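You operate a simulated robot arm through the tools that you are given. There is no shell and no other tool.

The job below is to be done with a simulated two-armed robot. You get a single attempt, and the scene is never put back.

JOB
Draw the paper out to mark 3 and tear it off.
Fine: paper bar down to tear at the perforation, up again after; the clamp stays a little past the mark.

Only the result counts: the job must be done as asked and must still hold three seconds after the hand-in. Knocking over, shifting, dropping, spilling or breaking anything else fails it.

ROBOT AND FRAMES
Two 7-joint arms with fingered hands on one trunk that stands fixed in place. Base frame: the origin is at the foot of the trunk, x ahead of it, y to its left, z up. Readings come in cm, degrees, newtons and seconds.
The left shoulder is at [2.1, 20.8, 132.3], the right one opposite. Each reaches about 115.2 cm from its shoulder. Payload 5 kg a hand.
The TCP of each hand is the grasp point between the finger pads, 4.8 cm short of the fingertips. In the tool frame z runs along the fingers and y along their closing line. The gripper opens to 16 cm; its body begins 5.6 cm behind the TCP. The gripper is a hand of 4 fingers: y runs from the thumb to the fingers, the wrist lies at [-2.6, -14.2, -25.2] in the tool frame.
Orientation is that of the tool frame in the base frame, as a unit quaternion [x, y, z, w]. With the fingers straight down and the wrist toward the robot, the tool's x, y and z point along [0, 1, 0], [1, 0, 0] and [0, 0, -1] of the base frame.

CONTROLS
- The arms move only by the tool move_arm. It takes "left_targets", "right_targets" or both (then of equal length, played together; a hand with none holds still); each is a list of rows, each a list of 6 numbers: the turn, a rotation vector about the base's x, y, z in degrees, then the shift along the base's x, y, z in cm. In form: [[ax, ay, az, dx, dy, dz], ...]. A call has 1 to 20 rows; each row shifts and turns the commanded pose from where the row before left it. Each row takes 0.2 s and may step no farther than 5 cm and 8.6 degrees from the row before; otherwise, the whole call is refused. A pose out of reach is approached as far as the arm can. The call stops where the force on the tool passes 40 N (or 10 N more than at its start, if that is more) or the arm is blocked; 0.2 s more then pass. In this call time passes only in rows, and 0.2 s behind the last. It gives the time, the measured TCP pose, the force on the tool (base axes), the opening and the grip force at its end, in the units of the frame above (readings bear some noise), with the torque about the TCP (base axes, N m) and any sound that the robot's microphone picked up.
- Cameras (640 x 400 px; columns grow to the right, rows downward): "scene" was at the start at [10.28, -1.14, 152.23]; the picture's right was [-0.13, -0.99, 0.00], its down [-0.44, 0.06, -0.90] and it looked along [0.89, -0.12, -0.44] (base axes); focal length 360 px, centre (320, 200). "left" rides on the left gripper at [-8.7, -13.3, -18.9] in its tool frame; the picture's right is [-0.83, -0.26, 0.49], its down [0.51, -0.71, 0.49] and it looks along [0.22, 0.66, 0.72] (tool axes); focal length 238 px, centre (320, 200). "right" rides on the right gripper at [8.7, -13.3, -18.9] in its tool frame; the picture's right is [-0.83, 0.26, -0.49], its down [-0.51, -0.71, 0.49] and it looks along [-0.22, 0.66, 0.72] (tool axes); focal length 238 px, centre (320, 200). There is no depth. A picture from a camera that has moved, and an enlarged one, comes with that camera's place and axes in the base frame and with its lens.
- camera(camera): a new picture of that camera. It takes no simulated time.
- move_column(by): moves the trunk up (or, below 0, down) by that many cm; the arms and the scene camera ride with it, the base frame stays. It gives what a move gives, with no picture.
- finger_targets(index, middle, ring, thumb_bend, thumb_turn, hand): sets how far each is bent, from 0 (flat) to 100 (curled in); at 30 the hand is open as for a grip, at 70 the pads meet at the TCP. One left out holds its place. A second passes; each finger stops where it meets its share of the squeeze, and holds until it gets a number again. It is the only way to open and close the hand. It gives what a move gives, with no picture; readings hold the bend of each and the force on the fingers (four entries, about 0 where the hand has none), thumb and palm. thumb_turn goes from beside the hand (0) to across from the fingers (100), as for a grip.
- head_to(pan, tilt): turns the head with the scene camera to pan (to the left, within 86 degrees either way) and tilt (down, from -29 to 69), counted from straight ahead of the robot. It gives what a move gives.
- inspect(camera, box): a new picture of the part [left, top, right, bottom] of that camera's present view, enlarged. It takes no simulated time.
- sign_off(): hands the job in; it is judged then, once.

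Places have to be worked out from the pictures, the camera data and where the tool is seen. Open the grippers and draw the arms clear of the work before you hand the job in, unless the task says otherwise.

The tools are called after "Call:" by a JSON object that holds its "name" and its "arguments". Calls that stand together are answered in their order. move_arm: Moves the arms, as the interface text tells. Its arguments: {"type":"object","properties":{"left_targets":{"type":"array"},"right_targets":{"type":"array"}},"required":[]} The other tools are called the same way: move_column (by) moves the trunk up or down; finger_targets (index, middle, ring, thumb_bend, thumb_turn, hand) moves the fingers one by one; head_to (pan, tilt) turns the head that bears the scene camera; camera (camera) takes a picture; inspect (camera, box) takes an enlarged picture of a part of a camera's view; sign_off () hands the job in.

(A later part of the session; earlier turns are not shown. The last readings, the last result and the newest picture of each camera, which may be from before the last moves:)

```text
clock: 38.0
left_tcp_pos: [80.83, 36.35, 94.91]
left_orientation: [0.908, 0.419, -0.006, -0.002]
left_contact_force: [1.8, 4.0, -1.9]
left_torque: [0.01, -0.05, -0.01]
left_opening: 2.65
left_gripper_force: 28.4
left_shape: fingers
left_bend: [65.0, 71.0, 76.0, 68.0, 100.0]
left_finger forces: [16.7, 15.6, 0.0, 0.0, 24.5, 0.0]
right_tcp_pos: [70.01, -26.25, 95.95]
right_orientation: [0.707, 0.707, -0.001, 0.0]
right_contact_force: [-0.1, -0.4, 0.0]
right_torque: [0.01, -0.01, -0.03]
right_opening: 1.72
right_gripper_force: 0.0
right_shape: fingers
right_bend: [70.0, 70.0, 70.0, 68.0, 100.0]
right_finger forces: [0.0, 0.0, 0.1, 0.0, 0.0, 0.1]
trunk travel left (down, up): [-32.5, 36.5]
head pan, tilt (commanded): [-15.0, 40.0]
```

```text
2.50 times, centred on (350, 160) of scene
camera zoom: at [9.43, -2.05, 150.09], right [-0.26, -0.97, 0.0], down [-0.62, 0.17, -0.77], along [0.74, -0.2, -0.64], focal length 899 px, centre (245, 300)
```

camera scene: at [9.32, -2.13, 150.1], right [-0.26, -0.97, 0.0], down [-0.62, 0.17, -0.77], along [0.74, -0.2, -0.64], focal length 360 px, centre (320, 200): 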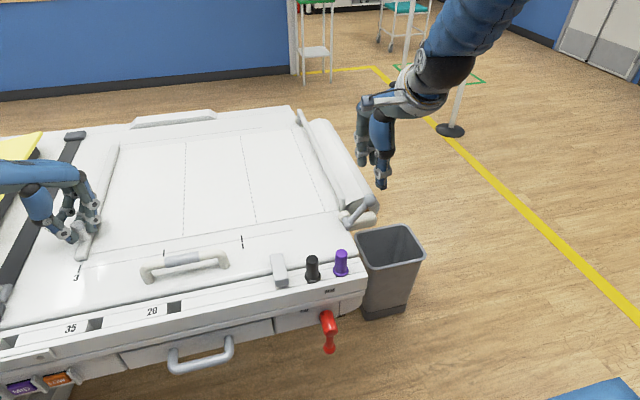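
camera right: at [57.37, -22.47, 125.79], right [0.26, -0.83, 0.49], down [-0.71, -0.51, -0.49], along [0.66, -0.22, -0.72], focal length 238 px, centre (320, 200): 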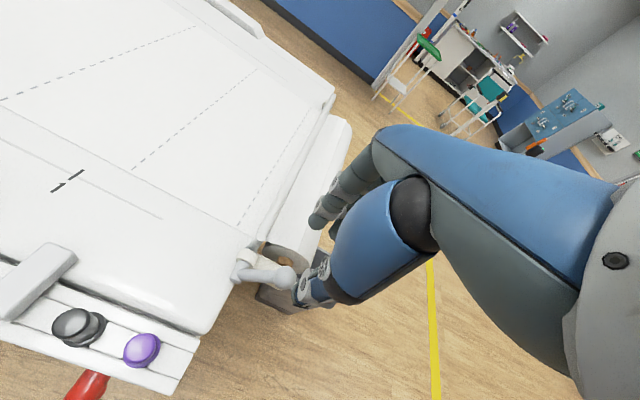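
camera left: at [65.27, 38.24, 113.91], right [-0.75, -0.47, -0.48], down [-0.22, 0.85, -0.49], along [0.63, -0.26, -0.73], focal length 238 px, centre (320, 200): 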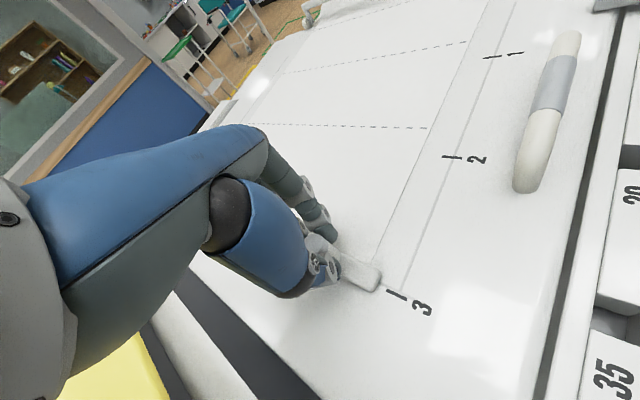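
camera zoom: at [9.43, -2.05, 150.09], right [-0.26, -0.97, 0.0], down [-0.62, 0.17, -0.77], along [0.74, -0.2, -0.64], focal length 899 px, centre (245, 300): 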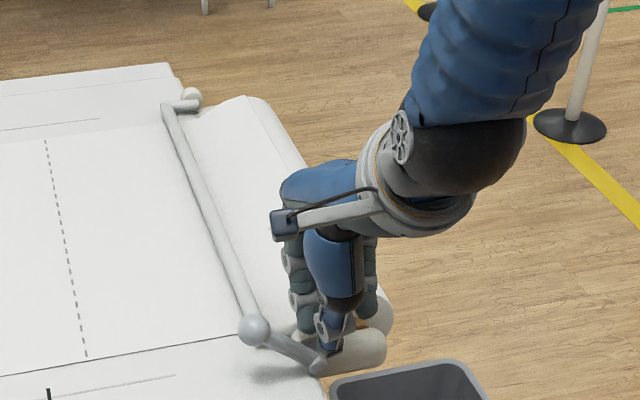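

The bar has swung over and lies on the paper along the perforation. I follow up with the right hand until it touches the ball again to hold the bar down.

Call:
{"name": "move_arm", "arguments": {"right_targets": [[0, 0, 0, 0, 0.7, 0], [0, 0, 0, 0, 0.7, 0], [0, 0, 0, 0, 0.7, 0], [0, 0, 0, 0, 0.7, 0], [0, 0, 0, 0, 0.7, 0], [0, 0, 0, 0, 0.5, 0]]}}

Call:
{"name": "inspect", "arguments": {"camera": "right", "box": [160, 120, 400, 330]}}

Call:
{"name": "inspect", "arguments": {"camera": "scene", "box": [280, 80, 420, 240]}}

```text
clock: 39.4
left_tcp_pos: [80.88, 36.31, 94.72]
left_orientation: [0.908, 0.419, -0.006, -0.003]
left_contact_force: [-1.2, 3.4, -2.1]
left_torque: [-0.01, 0.04, -0.04]
left_opening: 2.68
left_gripper_force: 28.4
left_shape: fingers
left_bend: [65.0, 71.0, 76.0, 68.0, 100.0]
left_finger forces: [16.4, 14.8, 0.1, 0.0, 25.4, 0.1]
right_tcp_pos: [69.95, -22.28, 95.83]
right_orientation: [0.708, 0.707, 0.001, 0.0]
right_contact_force: [5.8, -6.6, 1.6]
right_torque: [-0.25, -0.22, -0.09]
right_opening: 2.41
right_gripper_force: 4.5
right_shape: fingers
right_bend: [67.0, 70.0, 70.0, 68.0, 100.0]
right_finger forces: [7.2, 0.0, 0.0, 0.1, 1.8, 0.0]
trunk travel left (down, up): [-32.5, 36.5]
head pan, tilt (commanded): [-15.0, 40.0]
```

```text
1.90 times, centred on (280, 225) of right
camera zoom: at [56.66, -13.76, 114.84], right [0.26, -0.83, 0.49], down [-0.71, -0.51, -0.49], along [0.66, -0.22, -0.72], focal length 454 px, centre (396, 152)
```

zoom: 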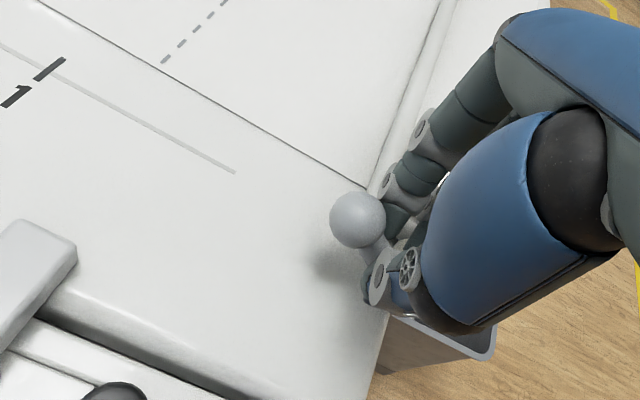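

```text
2.50 times, centred on (350, 160) of scene
camera zoom: at [9.46, -2.14, 150.08], right [-0.26, -0.97, 0.0], down [-0.62, 0.17, -0.77], along [0.74, -0.2, -0.64], focal length 899 px, centre (245, 300)
```

zoom: 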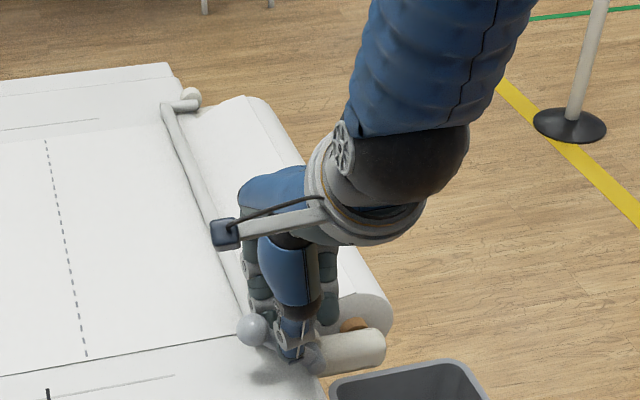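

The bar is held down with ~7 N on the lever. Now I pull the clamp a little past the mark with the left hand to tear the perforation.

Call:
{"name": "move_arm", "arguments": {"left_targets": [[0, 0, 0, 0, 0.4, 0], [0, 0, 0, 0, 0.4, 0], [0, 0, 0, 0, 0.4, 0]]}}

Call:
{"name": "inspect", "arguments": {"camera": "scene", "box": [60, 80, 420, 300]}}

Call:
{"name": "inspect", "arguments": {"camera": "scene", "box": [280, 80, 420, 240]}}

Call:
{"name": "camera", "arguments": {"camera": "left"}}

```text
clock: 40.2
left_tcp_pos: [80.93, 37.24, 94.97]
left_orientation: [0.909, 0.417, -0.007, -0.003]
left_contact_force: [-1.6, -11.5, -4.2]
left_torque: [-0.6, -0.02, -0.07]
left_opening: 2.66
left_gripper_force: 26.6
left_shape: fingers
left_bend: [64.0, 71.0, 76.0, 68.0, 100.0]
left_finger forces: [22.8, 10.3, 0.0, 0.0, 20.2, 0.0]
right_tcp_pos: [70.0, -22.34, 95.88]
right_orientation: [0.707, 0.707, 0.0, 0.0]
right_contact_force: [6.5, -2.6, 1.6]
right_torque: [-0.02, -0.27, -0.08]
right_opening: 2.4
right_gripper_force: 3.8
right_shape: fingers
right_bend: [67.0, 70.0, 70.0, 68.0, 100.0]
right_finger forces: [7.3, 0.0, 0.0, 0.1, 1.1, 0.1]
trunk travel left (down, up): [-32.5, 36.5]
head pan, tilt (commanded): [-15.0, 40.0]
```

```text
1.78 times, centred on (240, 190) of scene
camera zoom: at [9.46, -2.2, 150.08], right [-0.26, -0.97, 0.0], down [-0.62, 0.17, -0.77], along [0.74, -0.2, -0.64], focal length 639 px, centre (462, 218)
```

zoom: 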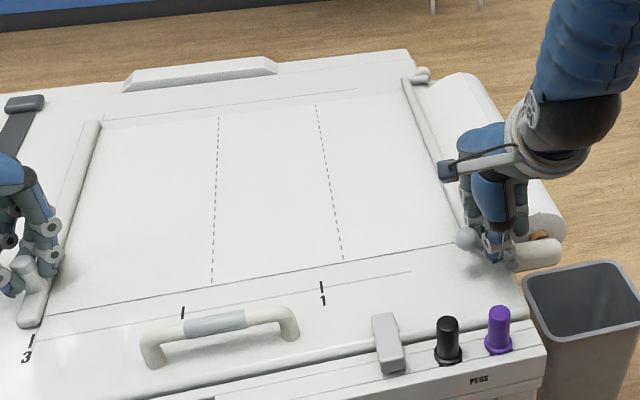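

```text
2.50 times, centred on (350, 160) of scene
camera zoom: at [9.46, -2.2, 150.08], right [-0.26, -0.97, 0.0], down [-0.62, 0.17, -0.77], along [0.74, -0.2, -0.64], focal length 899 px, centre (245, 300)
```

zoom: 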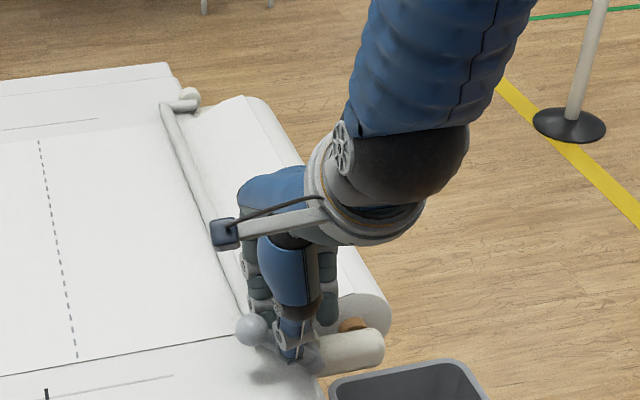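

```text
taken
camera left: at [65.3, 39.34, 113.98], right [-0.75, -0.46, -0.47], down [-0.22, 0.85, -0.49], along [0.63, -0.26, -0.73], focal length 238 px, centre (320, 200)
```

left: 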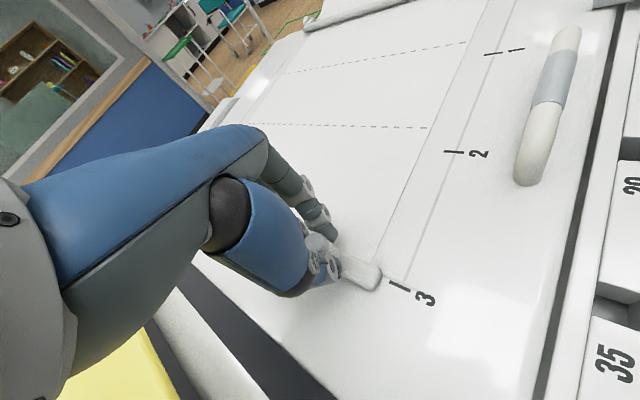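

The pull met ~11 N resistance and the clamp is ~0.9 cm past the mark; not torn yet. I pull a bit further while watching the force.

Call:
{"name": "move_arm", "arguments": {"left_targets": [[0, 0, 0, 0, 0.3, 0], [0, 0, 0, 0, 0.3, 0], [0, 0, 0, 0, 0.3, 0]]}}

Call:
{"name": "inspect", "arguments": {"camera": "scene", "box": [60, 80, 420, 300]}}

Call:
{"name": "inspect", "arguments": {"camera": "scene", "box": [270, 100, 360, 220]}}

```text
clock: 41.0
left_tcp_pos: [80.93, 38.9, 94.92]
left_orientation: [0.907, 0.42, -0.005, -0.004]
left_contact_force: [-4.6, 2.4, -3.8]
left_torque: [-0.13, 0.17, -0.08]
left_opening: 2.66
left_gripper_force: 29.3
left_shape: fingers
left_bend: [64.0, 71.0, 76.0, 68.0, 100.0]
left_finger forces: [18.8, 14.2, 0.0, 0.1, 25.4, 0.0]
right_tcp_pos: [70.08, -22.15, 96.01]
right_orientation: [0.707, 0.707, -0.001, 0.0]
right_contact_force: [6.5, -6.6, 1.6]
right_torque: [-0.25, -0.23, -0.16]
right_opening: 2.45
right_gripper_force: 4.2
right_shape: fingers
right_bend: [67.0, 70.0, 70.0, 68.0, 100.0]
right_finger forces: [7.4, 0.0, 0.1, 0.0, 1.6, 0.1]
trunk travel left (down, up): [-32.5, 36.5]
head pan, tilt (commanded): [-15.0, 40.0]
```

```text
1.78 times, centred on (240, 190) of scene
camera zoom: at [9.44, -2.03, 150.09], right [-0.26, -0.97, 0.0], down [-0.62, 0.17, -0.77], along [0.74, -0.2, -0.64], focal length 639 px, centre (462, 218)
```

zoom: 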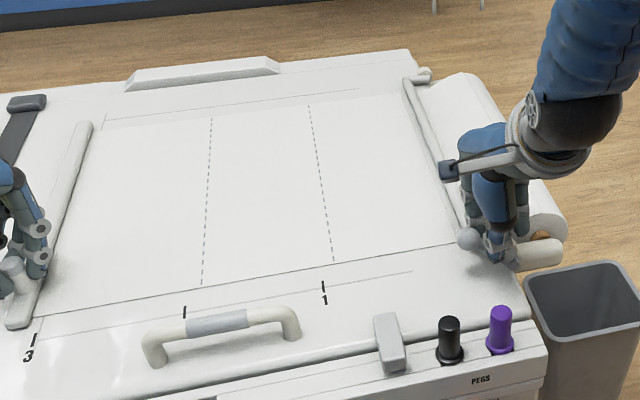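

```text
3.33 times, centred on (315, 160) of scene
camera zoom: at [9.44, -2.03, 150.09], right [-0.26, -0.97, 0.0], down [-0.62, 0.17, -0.77], along [0.74, -0.2, -0.64], focal length 1199 px, centre (337, 333)
```

zoom: 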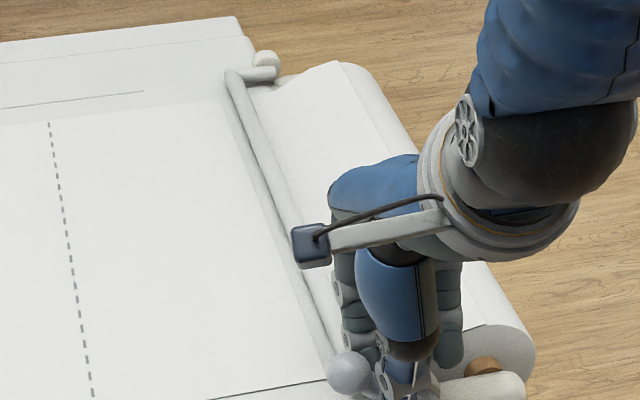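

The resistance vanished (force from -11.5 N to about 0) and the sheet's edge appears separate from the bar, so it seems torn. I check clamp vs. mark 3 and the tear closely.

Call:
{"name": "head_to", "arguments": {"pan": 0, "tilt": 45}}

Call:
{"name": "inspect", "arguments": {"camera": "scene", "box": [150, 160, 220, 215]}}

Call:
{"name": "inspect", "arguments": {"camera": "scene", "box": [360, 60, 460, 220]}}

Call:
{"name": "camera", "arguments": {"camera": "left"}}

Call:
{"name": "camera", "arguments": {"camera": "right"}}

```text
clock: 41.8
left_tcp_pos: [80.89, 38.45, 94.95]
left_orientation: [0.908, 0.419, -0.007, -0.004]
left_contact_force: [-4.8, 0.4, -2.8]
left_torque: [-0.1, 0.16, -0.09]
left_opening: 2.68
left_gripper_force: 28.8
left_shape: fingers
left_bend: [64.0, 71.0, 76.0, 68.0, 100.0]
left_finger forces: [18.7, 14.1, 0.0, 0.1, 25.1, 0.0]
right_tcp_pos: [70.01, -22.31, 95.84]
right_orientation: [0.707, 0.707, 0.0, 0.0]
right_contact_force: [6.0, -4.1, 1.6]
right_torque: [-0.14, -0.25, -0.07]
right_opening: 2.42
right_gripper_force: 4.3
right_shape: fingers
right_bend: [67.0, 70.0, 70.0, 68.0, 100.0]
right_finger forces: [7.3, 0.1, 0.0, 0.0, 1.3, 0.1]
trunk travel left (down, up): [-32.5, 36.5]
head pan, tilt (commanded): [0.0, 45.0]
```

```text
7.27 times, centred on (185, 188) of scene
camera zoom: at [9.37, 0.08, 149.36], right [0.0, -1.0, 0.0], down [-0.71, 0.0, -0.71], along [0.71, 0.0, -0.71], focal length 2615 px, centre (1302, 291)
```

zoom: 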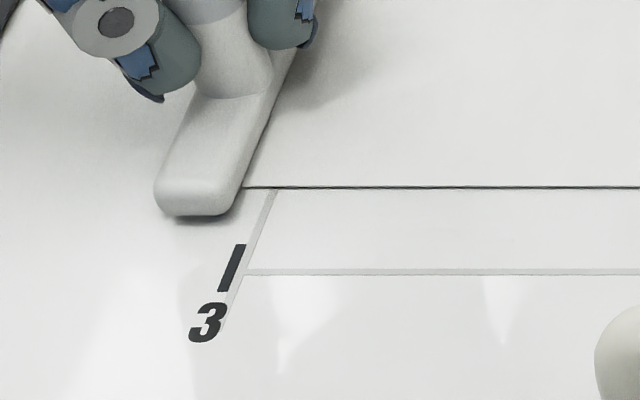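

```text
2.50 times, centred on (410, 140) of scene
camera zoom: at [9.37, 0.08, 149.36], right [0.0, -1.0, 0.0], down [-0.71, 0.0, -0.71], along [0.71, 0.0, -0.71], focal length 899 px, centre (95, 350)
```

zoom: 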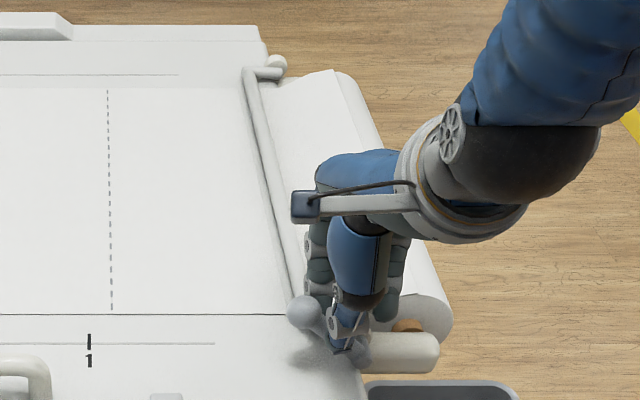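

```text
taken
camera left: at [65.28, 40.46, 113.95], right [-0.75, -0.47, -0.48], down [-0.22, 0.85, -0.49], along [0.63, -0.26, -0.73], focal length 238 px, centre (320, 200)
```

left: 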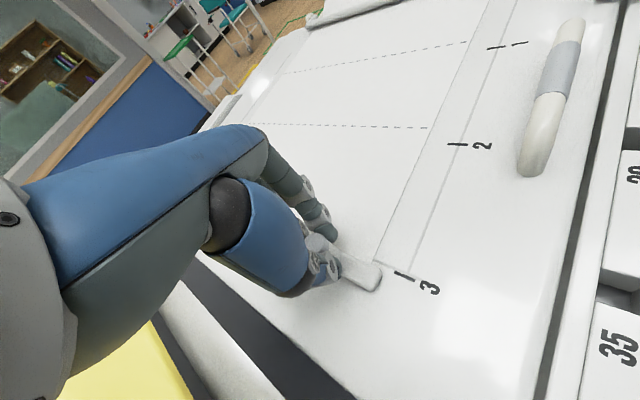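

```text
taken
camera right: at [56.64, -13.72, 114.85], right [0.26, -0.83, 0.49], down [-0.71, -0.51, -0.49], along [0.66, -0.22, -0.72], focal length 238 px, centre (320, 200)
```

right: 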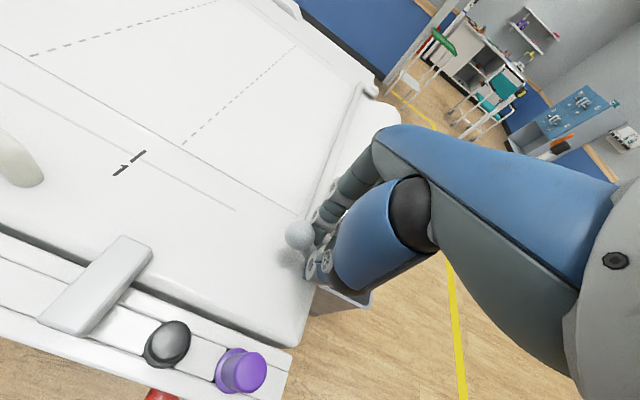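

The clamp is ~2 cm past mark 3 and nothing pulls on it any more. Now I take the right hand back off the ball, lift it over, and place it on the ball's +y side to raise the bar.

Call:
{"name": "move_arm", "arguments": {"right_targets": [[0, 0, 0, 0, -2, 0], [0, 0, 0, 0, -2, 0], [0, 0, 0, 0, 0, 4], [0, 0, 0, 0, 0, 4], [0, 0, 0, 0, 0, 4], [0, 0, 0, 0, 4, 0], [0, 0, 0, 0, 4, 0], [0, 0, 0, 0, 4, 0]]}}

Call:
{"name": "camera", "arguments": {"camera": "scene"}}

Call:
{"name": "inspect", "arguments": {"camera": "right", "box": [100, 60, 420, 340]}}

Call:
{"name": "inspect", "arguments": {"camera": "scene", "box": [360, 60, 460, 220]}}

```text
clock: 43.6
left_tcp_pos: [80.92, 38.49, 94.84]
left_orientation: [0.908, 0.419, -0.007, -0.003]
left_contact_force: [0.1, 1.8, -3.5]
left_torque: [-0.26, -0.05, -0.01]
left_opening: 2.68
left_gripper_force: 28.5
left_shape: fingers
left_bend: [64.0, 71.0, 76.0, 68.0, 100.0]
left_finger forces: [19.2, 16.0, 0.0, 0.1, 22.6, 0.0]
right_tcp_pos: [69.81, -13.93, 108.02]
right_orientation: [0.708, 0.706, 0.0, 0.001]
right_contact_force: [-0.7, 0.1, -0.2]
right_torque: [-0.05, -0.02, 0.01]
right_opening: 1.69
right_gripper_force: 0.0
right_shape: fingers
right_bend: [70.0, 70.0, 70.0, 68.0, 100.0]
right_finger forces: [0.0, 0.1, 0.0, 0.0, 0.1, 0.0]
trunk travel left (down, up): [-32.5, 36.5]
head pan, tilt (commanded): [0.0, 45.0]
```

```text
taken
camera scene: at [9.29, 0.3, 149.37], right [0.0, -1.0, 0.0], down [-0.71, 0.0, -0.71], along [0.71, 0.0, -0.71], focal length 360 px, centre (320, 200)
```

scene: 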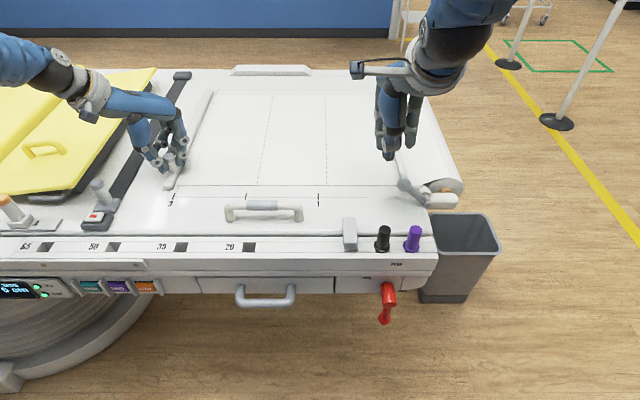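

```text
1.43 times, centred on (260, 200) of right
camera zoom: at [56.39, -5.25, 126.86], right [0.26, -0.83, 0.49], down [-0.71, -0.51, -0.49], along [0.66, -0.22, -0.72], focal length 340 px, centre (406, 200)
```

zoom: 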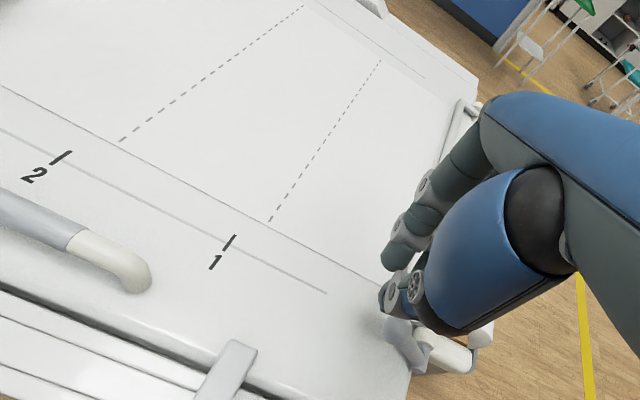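

```text
2.50 times, centred on (410, 140) of scene
camera zoom: at [9.29, 0.3, 149.37], right [0.0, -1.0, 0.0], down [-0.71, 0.0, -0.71], along [0.71, 0.0, -0.71], focal length 899 px, centre (95, 350)
```

zoom: 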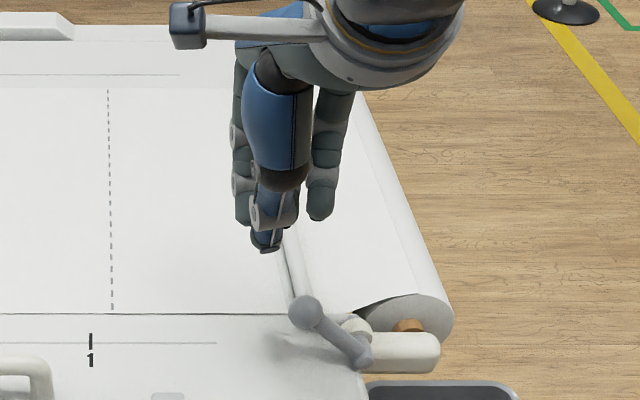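

The ball now lies at about (71.2, -19.4, 92.5). The ring finger is ~5 cm to the -y side of the TCP, so I shift to y≈-10, x≈68.4 at this height before lowering.

Call:
{"name": "move_arm", "arguments": {"right_targets": [[0, 0, 0, -0.7, 2, 0], [0, 0, 0, -0.7, 2, 0], [0, 0, 0, 0, 0, -4], [0, 0, 0, 0, 0, -3]]}}

Call:
{"name": "inspect", "arguments": {"camera": "scene", "box": [350, 60, 450, 220]}}

Call:
{"name": "inspect", "arguments": {"camera": "right", "box": [140, 100, 460, 380]}}

```text
clock: 44.6
left_tcp_pos: [80.91, 38.36, 94.84]
left_orientation: [0.908, 0.418, -0.006, -0.003]
left_contact_force: [-0.2, -1.1, -3.9]
left_torque: [-0.16, -0.02, -0.06]
left_opening: 2.68
left_gripper_force: 29.0
left_shape: fingers
left_bend: [64.0, 71.0, 76.0, 68.0, 100.0]
left_finger forces: [20.0, 15.5, 0.1, 0.0, 22.8, 0.0]
right_tcp_pos: [68.51, -10.21, 100.91]
right_orientation: [0.707, 0.707, 0.001, 0.001]
right_contact_force: [0.9, -0.5, 1.6]
right_torque: [-0.04, 0.1, 0.0]
right_opening: 1.69
right_gripper_force: 0.2
right_shape: fingers
right_bend: [70.0, 70.0, 70.0, 68.0, 100.0]
right_finger forces: [0.1, 0.0, 0.0, 0.0, 0.1, 0.0]
trunk travel left (down, up): [-32.5, 36.5]
head pan, tilt (commanded): [0.0, 45.0]
```

```text
2.50 times, centred on (400, 140) of scene
camera zoom: at [9.37, 0.12, 149.36], right [0.0, -1.0, 0.0], down [-0.71, 0.0, -0.71], along [0.71, 0.0, -0.71], focal length 899 px, centre (120, 350)
```

zoom: 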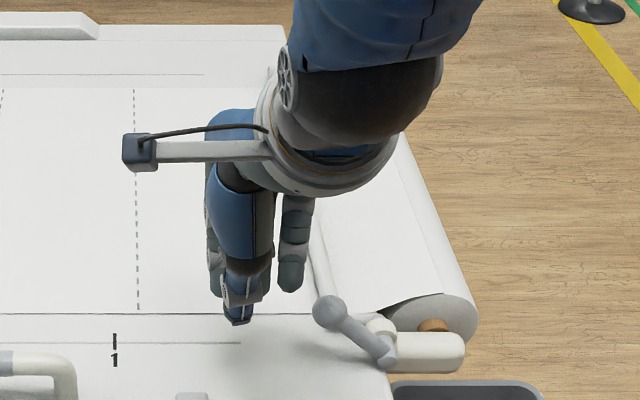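

```text
1.43 times, centred on (300, 240) of right
camera zoom: at [55.2, -1.59, 119.76], right [0.26, -0.83, 0.49], down [-0.71, -0.51, -0.49], along [0.66, -0.22, -0.72], focal length 340 px, centre (349, 143)
```

zoom: 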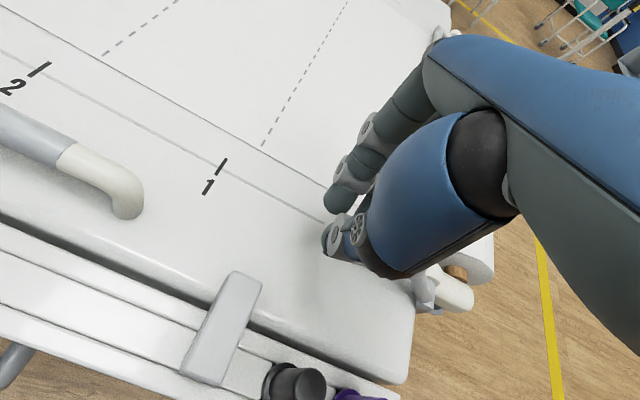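

The ring finger is in line with the ball in x and about 1 cm to its +y side. I shift a touch more +y and lower to z≈95.8.

Call:
{"name": "move_arm", "arguments": {"right_targets": [[0, 0, 0, 0, 0.8, 0], [0, 0, 0, 0, 0, -2.6], [0, 0, 0, 0, 0, -2.5]]}}

Call:
{"name": "inspect", "arguments": {"camera": "scene", "box": [350, 60, 450, 220]}}

Call:
{"name": "inspect", "arguments": {"camera": "right", "box": [140, 100, 460, 380]}}

```text
clock: 45.4
left_tcp_pos: [80.86, 38.48, 94.95]
left_orientation: [0.908, 0.418, -0.006, -0.003]
left_contact_force: [1.7, 0.0, -3.5]
left_torque: [-0.13, -0.02, -0.07]
left_opening: 2.67
left_gripper_force: 29.5
left_shape: fingers
left_bend: [64.0, 71.0, 76.0, 68.0, 100.0]
left_finger forces: [19.8, 16.1, 0.0, 0.0, 22.7, 0.0]
right_tcp_pos: [68.54, -9.58, 95.85]
right_orientation: [0.707, 0.707, 0.0, 0.0]
right_contact_force: [0.9, 0.8, 1.3]
right_torque: [0.01, 0.07, -0.02]
right_opening: 1.7
right_gripper_force: 0.0
right_shape: fingers
right_bend: [70.0, 70.0, 70.0, 68.0, 100.0]
right_finger forces: [0.1, 0.0, 0.1, 0.1, 0.1, 0.0]
trunk travel left (down, up): [-32.5, 36.5]
head pan, tilt (commanded): [0.0, 45.0]
```

```text
2.50 times, centred on (400, 140) of scene
camera zoom: at [9.36, 0.13, 149.36], right [0.0, -1.0, 0.0], down [-0.71, 0.0, -0.71], along [0.71, 0.0, -0.71], focal length 899 px, centre (120, 350)
```

zoom: 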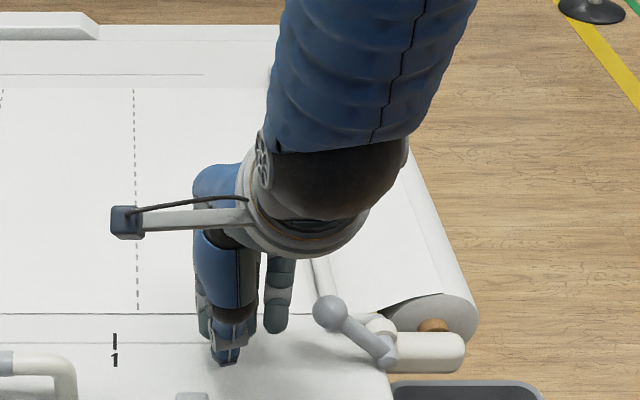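

```text
1.43 times, centred on (300, 240) of right
camera zoom: at [55.13, -0.89, 114.77], right [0.26, -0.83, 0.49], down [-0.71, -0.51, -0.49], along [0.66, -0.22, -0.72], focal length 340 px, centre (349, 143)
```

zoom: 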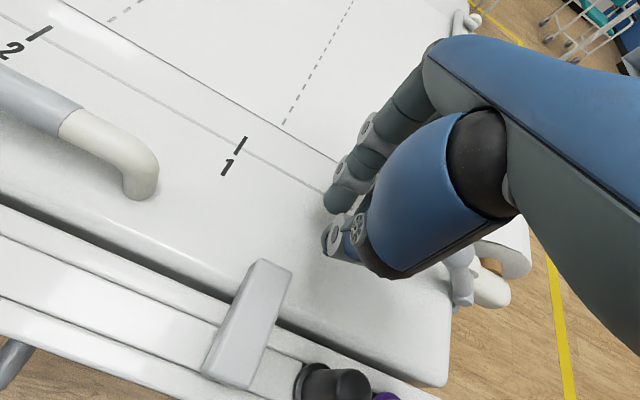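

The ring finger stands just left of the ball. I push along -y to swing the lever back and raise the bar.

Call:
{"name": "move_arm", "arguments": {"right_targets": [[0, 0, 0, 0, -0.7, 0], [0, 0, 0, 0, -0.7, 0], [0, 0, 0, 0, -0.7, 0], [0, 0, 0, 0, -0.7, 0], [0, 0, 0, 0, -0.7, 0], [0, 0, 0, 0, -0.7, 0], [0, 0, 0, 0, -0.7, 0], [0, 0, 0, 0, -0.7, 0]]}}

Call:
{"name": "inspect", "arguments": {"camera": "scene", "box": [350, 60, 450, 220]}}

Call:
{"name": "inspect", "arguments": {"camera": "right", "box": [140, 100, 460, 380]}}

```text
clock: 47.2
left_tcp_pos: [80.96, 38.4, 94.92]
left_orientation: [0.908, 0.418, -0.007, -0.003]
left_contact_force: [0.3, -0.3, -0.1]
left_torque: [-0.15, 0.02, -0.04]
left_opening: 2.69
left_gripper_force: 29.6
left_shape: fingers
left_bend: [64.0, 71.0, 76.0, 68.0, 100.0]
left_finger forces: [19.7, 16.0, 0.0, 0.0, 23.4, 0.0]
right_tcp_pos: [68.52, -15.26, 95.73]
right_orientation: [0.708, 0.707, 0.0, 0.0]
right_contact_force: [2.7, 1.2, 1.0]
right_torque: [0.0, -0.05, 0.17]
right_opening: 1.73
right_gripper_force: 0.7
right_shape: fingers
right_bend: [70.0, 70.0, 69.0, 68.0, 100.0]
right_finger forces: [0.1, 0.0, 1.9, 0.0, 0.0, 0.0]
trunk travel left (down, up): [-32.5, 36.5]
head pan, tilt (commanded): [0.0, 45.0]
```

```text
2.50 times, centred on (400, 140) of scene
camera zoom: at [9.36, 0.07, 149.36], right [0.0, -1.0, 0.0], down [-0.71, 0.0, -0.71], along [0.71, 0.0, -0.71], focal length 899 px, centre (120, 350)
```

zoom: 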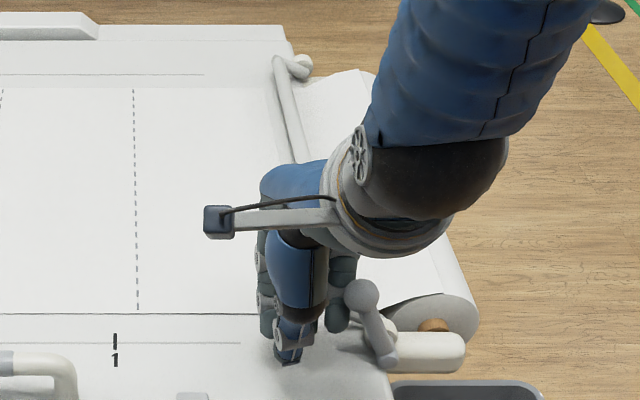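

```text
1.43 times, centred on (300, 240) of right
camera zoom: at [55.27, -6.63, 114.69], right [0.26, -0.83, 0.49], down [-0.71, -0.51, -0.49], along [0.66, -0.22, -0.72], focal length 340 px, centre (349, 143)
```

zoom: 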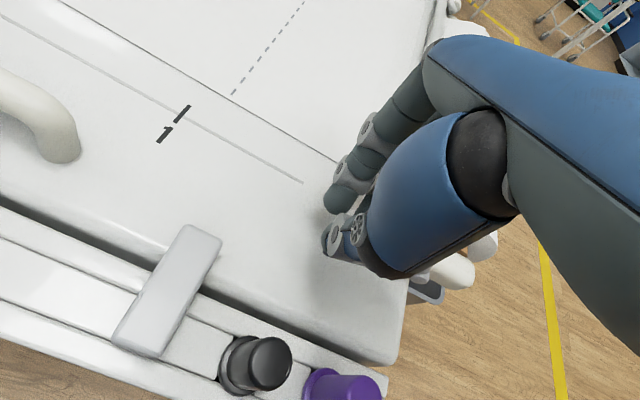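

The lever is rotating back with ~2 N and the bar is lifting. I continue pushing along -y.

Call:
{"name": "move_arm", "arguments": {"right_targets": [[0, 0, 0, 0, -0.7, 0], [0, 0, 0, 0, -0.7, 0], [0, 0, 0, 0, -0.7, 0], [0, 0, 0, 0, -0.7, 0], [0, 0, 0, 0, -0.7, 0], [0, 0, 0, 0, -0.7, 0]]}}

Call:
{"name": "inspect", "arguments": {"camera": "scene", "box": [350, 60, 450, 220]}}

Call:
{"name": "inspect", "arguments": {"camera": "right", "box": [140, 100, 460, 380]}}

```text
clock: 48.6
left_tcp_pos: [80.9, 38.35, 94.86]
left_orientation: [0.908, 0.418, -0.007, -0.003]
left_contact_force: [1.1, -1.4, 0.1]
left_torque: [-0.12, -0.05, -0.06]
left_opening: 2.68
left_gripper_force: 29.7
left_shape: fingers
left_bend: [64.0, 71.0, 76.0, 68.0, 100.0]
left_finger forces: [20.1, 16.1, 0.1, 0.0, 22.8, 0.0]
right_tcp_pos: [68.56, -19.34, 95.79]
right_orientation: [0.708, 0.706, 0.0, -0.001]
right_contact_force: [-0.9, 1.5, 0.9]
right_torque: [-0.01, -0.03, 0.03]
right_opening: 1.69
right_gripper_force: 0.5
right_shape: fingers
right_bend: [70.0, 70.0, 70.0, 68.0, 100.0]
right_finger forces: [0.0, 0.0, 1.1, 0.0, 0.0, 0.0]
trunk travel left (down, up): [-32.5, 36.5]
head pan, tilt (commanded): [0.0, 45.0]
```

```text
2.50 times, centred on (400, 140) of scene
camera zoom: at [9.36, 0.08, 149.36], right [0.0, -1.0, 0.0], down [-0.71, 0.0, -0.71], along [0.71, 0.0, -0.71], focal length 899 px, centre (120, 350)
```

zoom: 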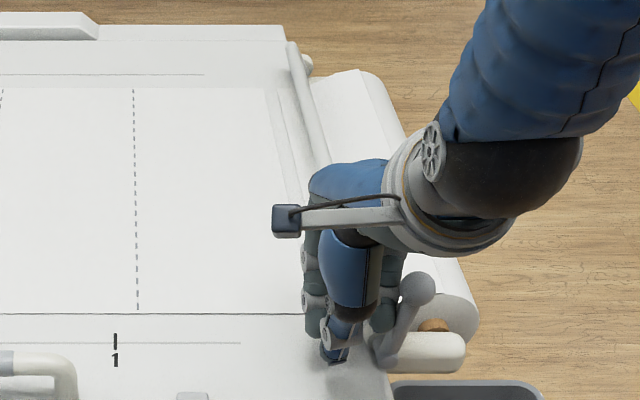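

```text
1.43 times, centred on (300, 240) of right
camera zoom: at [55.29, -10.79, 114.76], right [0.26, -0.83, 0.49], down [-0.71, -0.51, -0.49], along [0.66, -0.22, -0.72], focal length 340 px, centre (349, 143)
```

zoom: 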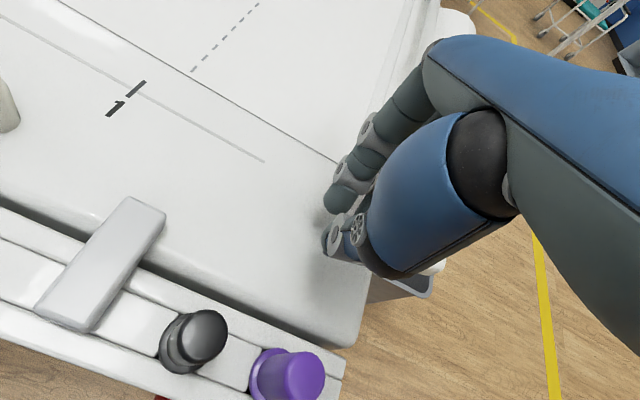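

The torn edge gap is visible now and the bar is rising; the ball is at about y=-27. I keep pushing toward its original stop (ball y≈-31.4).

Call:
{"name": "move_arm", "arguments": {"right_targets": [[0, 0, 0, 0, -0.7, 0], [0, 0, 0, 0, -0.7, 0], [0, 0, 0, 0, -0.7, 0], [0, 0, 0, 0, -0.7, 0], [0, 0, 0, 0, -0.7, 0]]}}

Call:
{"name": "inspect", "arguments": {"camera": "scene", "box": [350, 60, 450, 220]}}

Call:
{"name": "inspect", "arguments": {"camera": "right", "box": [140, 100, 460, 380]}}

```text
clock: 49.8
left_tcp_pos: [80.73, 38.65, 94.88]
left_orientation: [0.908, 0.419, -0.006, -0.003]
left_contact_force: [2.0, 1.3, -0.7]
left_torque: [-0.14, -0.04, -0.06]
left_opening: 2.68
left_gripper_force: 29.7
left_shape: fingers
left_bend: [64.0, 71.0, 76.0, 68.0, 100.0]
left_finger forces: [19.3, 17.0, 0.0, 0.0, 23.3, 0.0]
right_tcp_pos: [68.62, -22.31, 96.14]
right_orientation: [0.705, 0.709, 0.001, 0.001]
right_contact_force: [0.9, 24.2, 10.6]
right_torque: [0.38, -0.21, 0.4]
right_opening: 1.67
right_gripper_force: 13.2
right_shape: fingers
right_bend: [70.0, 70.0, 71.0, 68.0, 100.0]
right_finger forces: [0.0, 0.1, 25.8, 0.0, 0.1, 0.0]
trunk travel left (down, up): [-32.5, 36.5]
head pan, tilt (commanded): [0.0, 45.0]
```

```text
2.50 times, centred on (400, 140) of scene
camera zoom: at [9.32, 0.41, 149.38], right [0.0, -1.0, 0.0], down [-0.71, 0.0, -0.71], along [0.71, 0.0, -0.71], focal length 899 px, centre (120, 350)
```

zoom: 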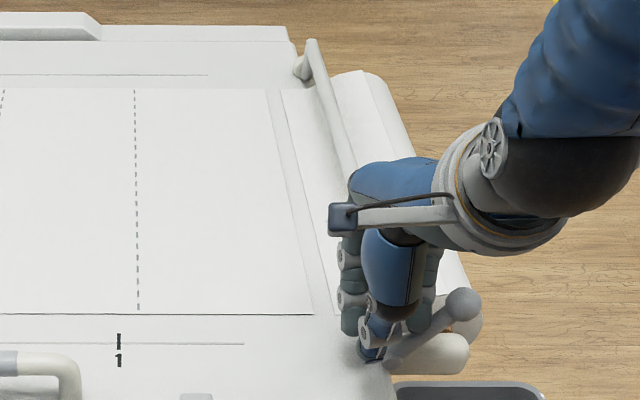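

```text
1.43 times, centred on (300, 240) of right
camera zoom: at [55.22, -13.83, 114.98], right [0.26, -0.83, 0.49], down [-0.71, -0.51, -0.49], along [0.66, -0.22, -0.72], focal length 340 px, centre (349, 143)
```

zoom: 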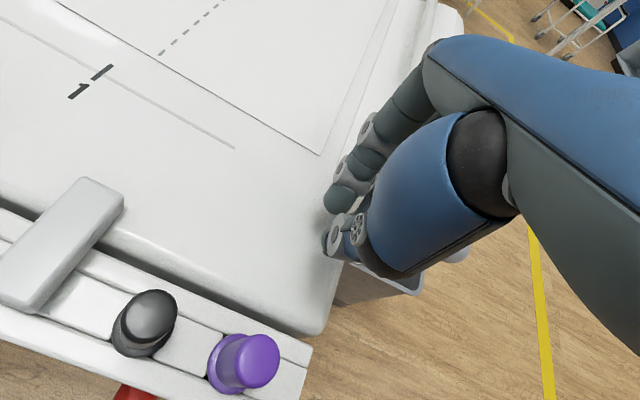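

The lever hit its stop at the original position (ball ≈ (71.2, -31.3, 93.3)), the bar is up and the sheet is clearly torn off with a gap to the roll. I back the right hand off +y, then raise it clear.

Call:
{"name": "move_arm", "arguments": {"right_targets": [[0, 0, 0, 0, 1, 0], [0, 0, 0, 0, 2, 0], [0, 0, 0, 0, 2, 0], [0, 0, 0, 0, 0, 4], [0, 0, 0, 0, 0, 4], [0, 0, 0, 0, 0, 4], [0, 0, 0, 0, 0, 4]]}}

Call:
{"name": "camera", "arguments": {"camera": "scene"}}

Call:
{"name": "inspect", "arguments": {"camera": "scene", "box": [350, 60, 480, 220]}}

Call:
{"name": "camera", "arguments": {"camera": "right"}}

```text
clock: 51.4
left_tcp_pos: [80.85, 38.45, 94.95]
left_orientation: [0.908, 0.419, -0.006, -0.004]
left_contact_force: [-0.9, -0.8, -0.3]
left_torque: [-0.13, 0.01, -0.08]
left_opening: 2.68
left_gripper_force: 28.7
left_shape: fingers
left_bend: [64.0, 71.0, 76.0, 68.0, 100.0]
left_finger forces: [19.5, 15.4, 0.1, 0.0, 23.2, 0.0]
right_tcp_pos: [68.46, -17.92, 111.86]
right_orientation: [0.707, 0.707, -0.001, -0.001]
right_contact_force: [-0.5, 0.0, -0.3]
right_torque: [0.0, -0.07, -0.01]
right_opening: 1.71
right_gripper_force: 0.2
right_shape: fingers
right_bend: [70.0, 70.0, 70.0, 68.0, 100.0]
right_finger forces: [0.0, 0.0, 0.0, 0.0, 0.0, 0.0]
trunk travel left (down, up): [-32.5, 36.5]
head pan, tilt (commanded): [0.0, 45.0]
```

```text
taken
camera scene: at [9.32, 0.12, 149.36], right [0.0, -1.0, 0.0], down [-0.71, 0.0, -0.71], along [0.71, 0.0, -0.71], focal length 360 px, centre (320, 200)
```

scene: 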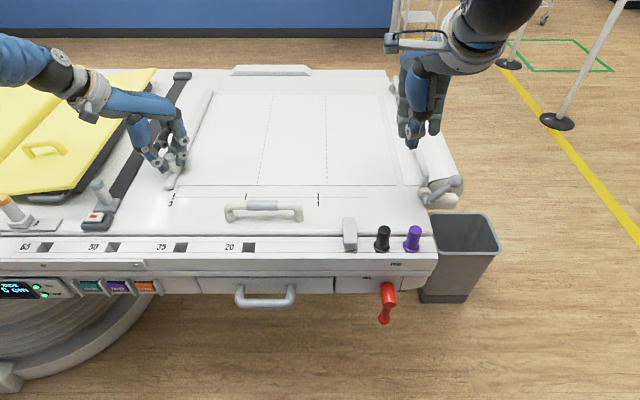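

```text
2.50 times, centred on (415, 140) of scene
camera zoom: at [9.32, 0.12, 149.36], right [0.0, -1.0, 0.0], down [-0.71, 0.0, -0.71], along [0.71, 0.0, -0.71], focal length 899 px, centre (82, 350)
```

zoom: 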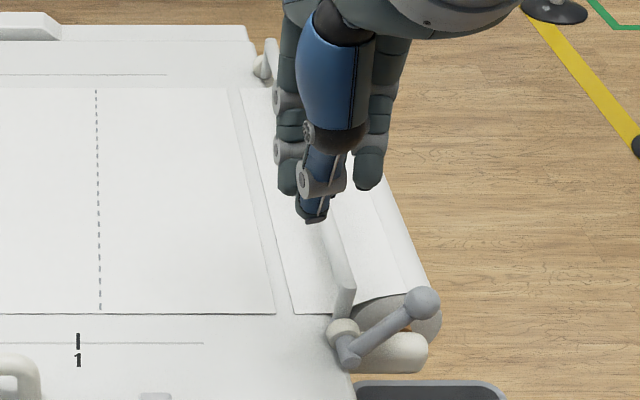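

```text
taken
camera right: at [55.16, -9.22, 130.85], right [0.26, -0.83, 0.49], down [-0.71, -0.51, -0.49], along [0.65, -0.22, -0.72], focal length 238 px, centre (320, 200)
```

right: 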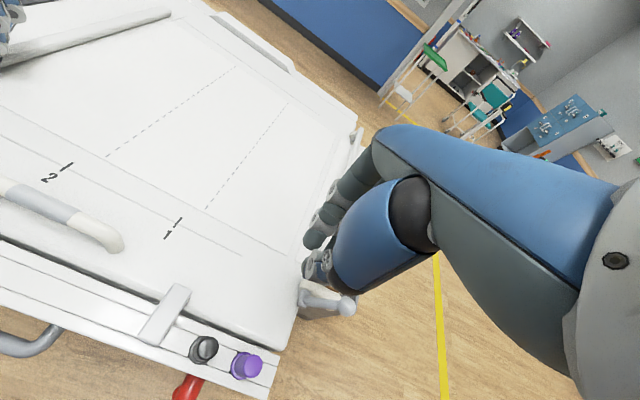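

The bar stands up at its stop, with the sheet torn free at its perforation. Now I open the left hand to release the clamp knob, and open the right hand as well.

Call:
{"name": "finger_targets", "arguments": {"hand": "left", "index": 48, "middle": 48, "ring": 48, "thumb_bend": 48}}

Call:
{"name": "inspect", "arguments": {"camera": "scene", "box": [120, 110, 240, 215]}}

Call:
{"name": "camera", "arguments": {"camera": "left"}}

```text
clock: 52.4
left_tcp_pos: [80.79, 38.36, 94.95]
left_orientation: [0.908, 0.418, -0.007, -0.004]
left_contact_force: [-0.4, 0.2, -0.2]
left_torque: [0.03, 0.01, -0.02]
left_opening: 9.83
left_gripper_force: 0.0
left_shape: fingers
left_bend: [48.0, 48.0, 48.0, 48.0, 100.0]
left_finger forces: [0.0, 0.0, 0.0, 0.1, 0.1, 0.0]
right_tcp_pos: [68.62, -17.85, 111.9]
right_orientation: [0.707, 0.707, 0.0, 0.001]
right_contact_force: [-0.5, 0.1, -0.2]
right_torque: [-0.04, -0.01, -0.02]
right_opening: 1.7
right_gripper_force: 0.1
right_shape: fingers
right_bend: [70.0, 70.0, 70.0, 68.0, 100.0]
right_finger forces: [0.0, 0.0, 0.1, 0.1, 0.0, 0.0]
trunk travel left (down, up): [-32.5, 36.5]
head pan, tilt (commanded): [0.0, 45.0]
```

```text
3.81 times, centred on (180, 162) of scene
camera zoom: at [9.34, 0.09, 149.36], right [0.0, -1.0, 0.0], down [-0.71, 0.0, -0.71], along [0.71, 0.0, -0.71], focal length 1370 px, centre (853, 343)
```

zoom: 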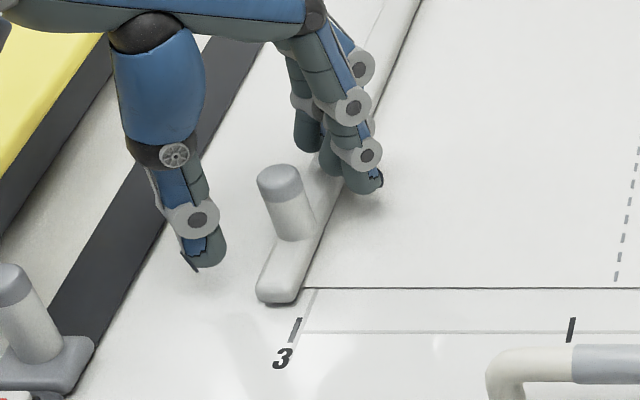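

```text
taken
camera left: at [65.27, 40.44, 113.96], right [-0.75, -0.47, -0.48], down [-0.22, 0.85, -0.49], along [0.63, -0.26, -0.73], focal length 238 px, centre (320, 200)
```

left: 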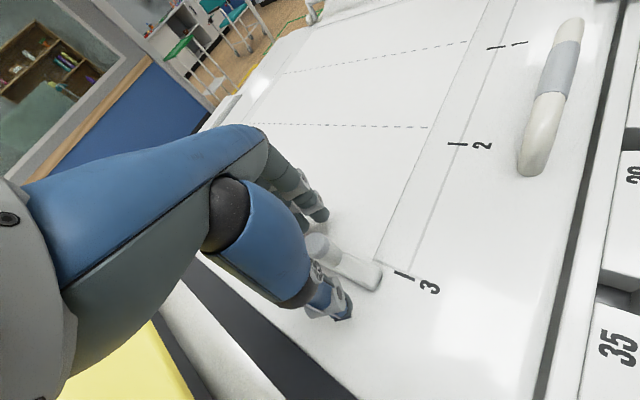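

The knob is free and the clamp stayed put, ~2 cm past mark 3. I lift the left hand straight up and withdraw both arms.

Call:
{"name": "move_arm", "arguments": {"left_targets": [[0, 0, 0, 0, 0, 3.5], [0, 0, 0, 0, 0, 3.5], [0, 0, 0, 0, 0, 4], [0, 0, 0, 0, 0, 4], [0, 0, 0, -2.5, 0, 2], [0, 0, 0, -3, 0, 2], [0, 0, 0, -3, 0, 2], [0, 0, 0, -3, 0, 2], [0, 0, 0, -3, 0, 2]], "right_targets": [[0, 0, 0, 0, 0, 2], [0, 0, 0, -0.2, -1.5, 2], [0, 0, 0, -0.2, -2, 2], [0, 0, 0, -0.2, -2, 2], [0, 0, 0, -0.2, -2, 2], [0, 0, 0, -0.2, -2.5, 2], [0, 0, 0, -0.2, -2.5, 2], [0, 0, 0, -0.2, -2.5, 1], [0, 0, 0, -0.2, -2.5, 1]]}}

Call:
{"name": "finger_targets", "arguments": {"hand": "left", "index": 30, "middle": 30, "ring": 30, "thumb_bend": 30}}

Call:
{"name": "finger_targets", "arguments": {"hand": "right", "index": 30, "middle": 30, "ring": 30, "thumb_bend": 30}}

Call:
{"name": "camera", "arguments": {"camera": "scene"}}

Call:
{"name": "inspect", "arguments": {"camera": "scene", "box": [100, 60, 290, 220]}}

Call:
{"name": "inspect", "arguments": {"camera": "scene", "box": [330, 50, 510, 290]}}

```text
clock: 54.4
left_tcp_pos: [66.0, 38.23, 120.19]
left_orientation: [0.908, 0.419, -0.005, -0.003]
left_contact_force: [-1.8, -0.6, 1.3]
left_torque: [0.11, -0.12, 0.03]
left_opening: 9.85
left_gripper_force: 0.1
left_shape: fingers
left_bend: [48.0, 48.0, 48.0, 48.0, 100.0]
left_finger forces: [0.0, 0.0, 0.0, 0.1, 0.1, 0.0]
right_tcp_pos: [66.7, -35.46, 128.15]
right_orientation: [0.707, 0.707, 0.001, -0.001]
right_contact_force: [-1.5, -1.3, 0.0]
right_torque: [0.11, -0.09, -0.03]
right_opening: 1.72
right_gripper_force: 0.1
right_shape: fingers
right_bend: [70.0, 70.0, 70.0, 68.0, 100.0]
right_finger forces: [0.1, 0.0, 0.1, 0.0, 0.0, 0.0]
trunk travel left (down, up): [-32.5, 36.5]
head pan, tilt (commanded): [0.0, 45.0]
```

```text
clock: 55.4
left_tcp_pos: [66.26, 38.57, 120.24]
left_orientation: [0.908, 0.419, -0.006, -0.003]
left_contact_force: [0.5, -0.7, 1.0]
left_torque: [0.02, -0.05, -0.02]
left_opening: 16.98
left_gripper_force: 0.0
left_shape: fingers
left_bend: [30.0, 30.0, 30.0, 30.0, 98.0]
left_finger forces: [0.0, 0.1, 0.0, 0.0, 0.0, 0.0]
right_tcp_pos: [66.98, -35.32, 128.09]
right_orientation: [0.707, 0.707, 0.0, 0.0]
right_contact_force: [0.0, 0.2, 0.3]
right_torque: [0.0, 0.0, -0.02]
right_opening: 1.68
right_gripper_force: 0.1
right_shape: fingers
right_bend: [70.0, 70.0, 70.0, 68.0, 100.0]
right_finger forces: [0.0, 0.0, 0.1, 0.0, 0.0, 0.1]
trunk travel left (down, up): [-32.5, 36.5]
head pan, tilt (commanded): [0.0, 45.0]
```

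```text
clock: 56.4
left_tcp_pos: [66.13, 38.55, 120.2]
left_orientation: [0.908, 0.419, -0.006, -0.003]
left_contact_force: [0.4, -0.3, 0.1]
left_torque: [-0.02, -0.01, 0.02]
left_opening: 16.96
left_gripper_force: 0.2
left_shape: fingers
left_bend: [30.0, 30.0, 30.0, 30.0, 98.0]
left_finger forces: [0.1, 0.0, 0.0, 0.0, 0.0, 0.0]
right_tcp_pos: [67.02, -35.25, 128.01]
right_orientation: [0.707, 0.707, -0.001, 0.0]
right_contact_force: [0.2, 0.5, 0.5]
right_torque: [-0.02, -0.01, -0.02]
right_opening: 16.96
right_gripper_force: 0.1
right_shape: fingers
right_bend: [30.0, 30.0, 30.0, 30.0, 98.0]
right_finger forces: [0.0, 0.1, 0.1, 0.0, 0.1, 0.0]
trunk travel left (down, up): [-32.5, 36.5]
head pan, tilt (commanded): [0.0, 45.0]
```

```text
taken
camera scene: at [9.31, 0.08, 149.36], right [0.0, -1.0, 0.0], down [-0.71, 0.0, -0.71], along [0.71, 0.0, -0.71], focal length 360 px, centre (320, 200)
```

scene: 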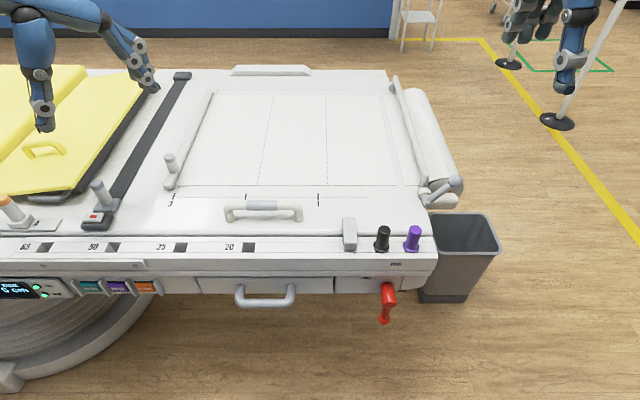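

```text
2.50 times, centred on (195, 140) of scene
camera zoom: at [9.31, 0.08, 149.36], right [0.0, -1.0, 0.0], down [-0.71, 0.0, -0.71], along [0.71, 0.0, -0.71], focal length 899 px, centre (632, 350)
```

zoom: 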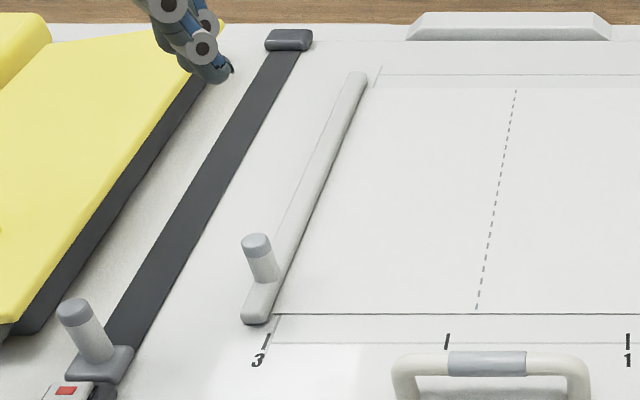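

```text
1.67 times, centred on (420, 170) of scene
camera zoom: at [9.31, 0.08, 149.36], right [0.0, -1.0, 0.0], down [-0.71, 0.0, -0.71], along [0.71, 0.0, -0.71], focal length 599 px, centre (153, 250)
```

zoom: 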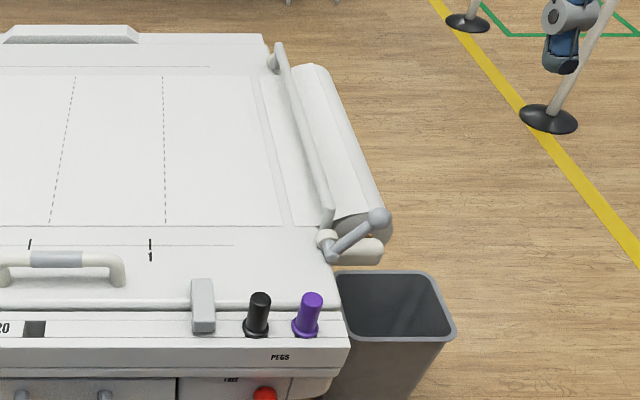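

All looks right: clamp past mark 3, sheet torn free, bar up, hands open and clear. I double-check the small display and the surroundings before handing in.

Call:
{"name": "inspect", "arguments": {"camera": "scene", "box": [0, 230, 180, 330]}}

Call:
{"name": "inspect", "arguments": {"camera": "scene", "box": [0, 60, 200, 260]}}

```text
3.56 times, centred on (90, 280) of scene
camera zoom: at [9.31, 0.08, 149.36], right [0.0, -1.0, 0.0], down [-0.71, 0.0, -0.71], along [0.71, 0.0, -0.71], focal length 1278 px, centre (1138, -84)
```

zoom: 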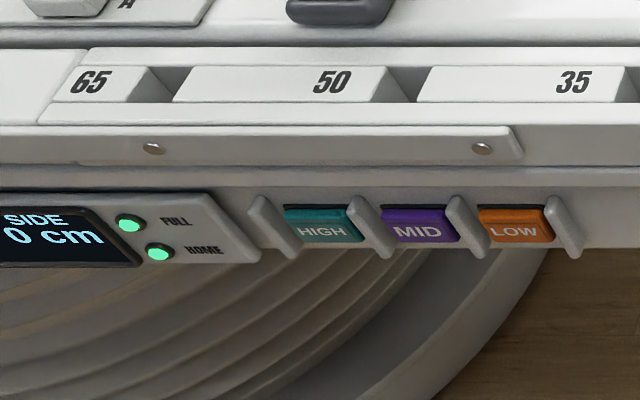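

```text
2.00 times, centred on (100, 160) of scene
camera zoom: at [9.31, 0.08, 149.36], right [0.0, -1.0, 0.0], down [-0.71, 0.0, -0.71], along [0.71, 0.0, -0.71], focal length 719 px, centre (760, 280)
```

zoom: 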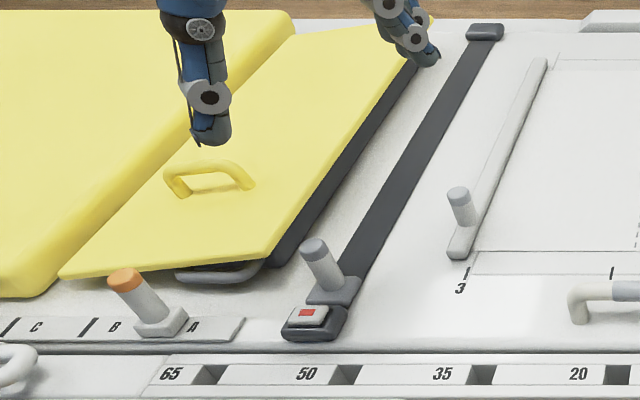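

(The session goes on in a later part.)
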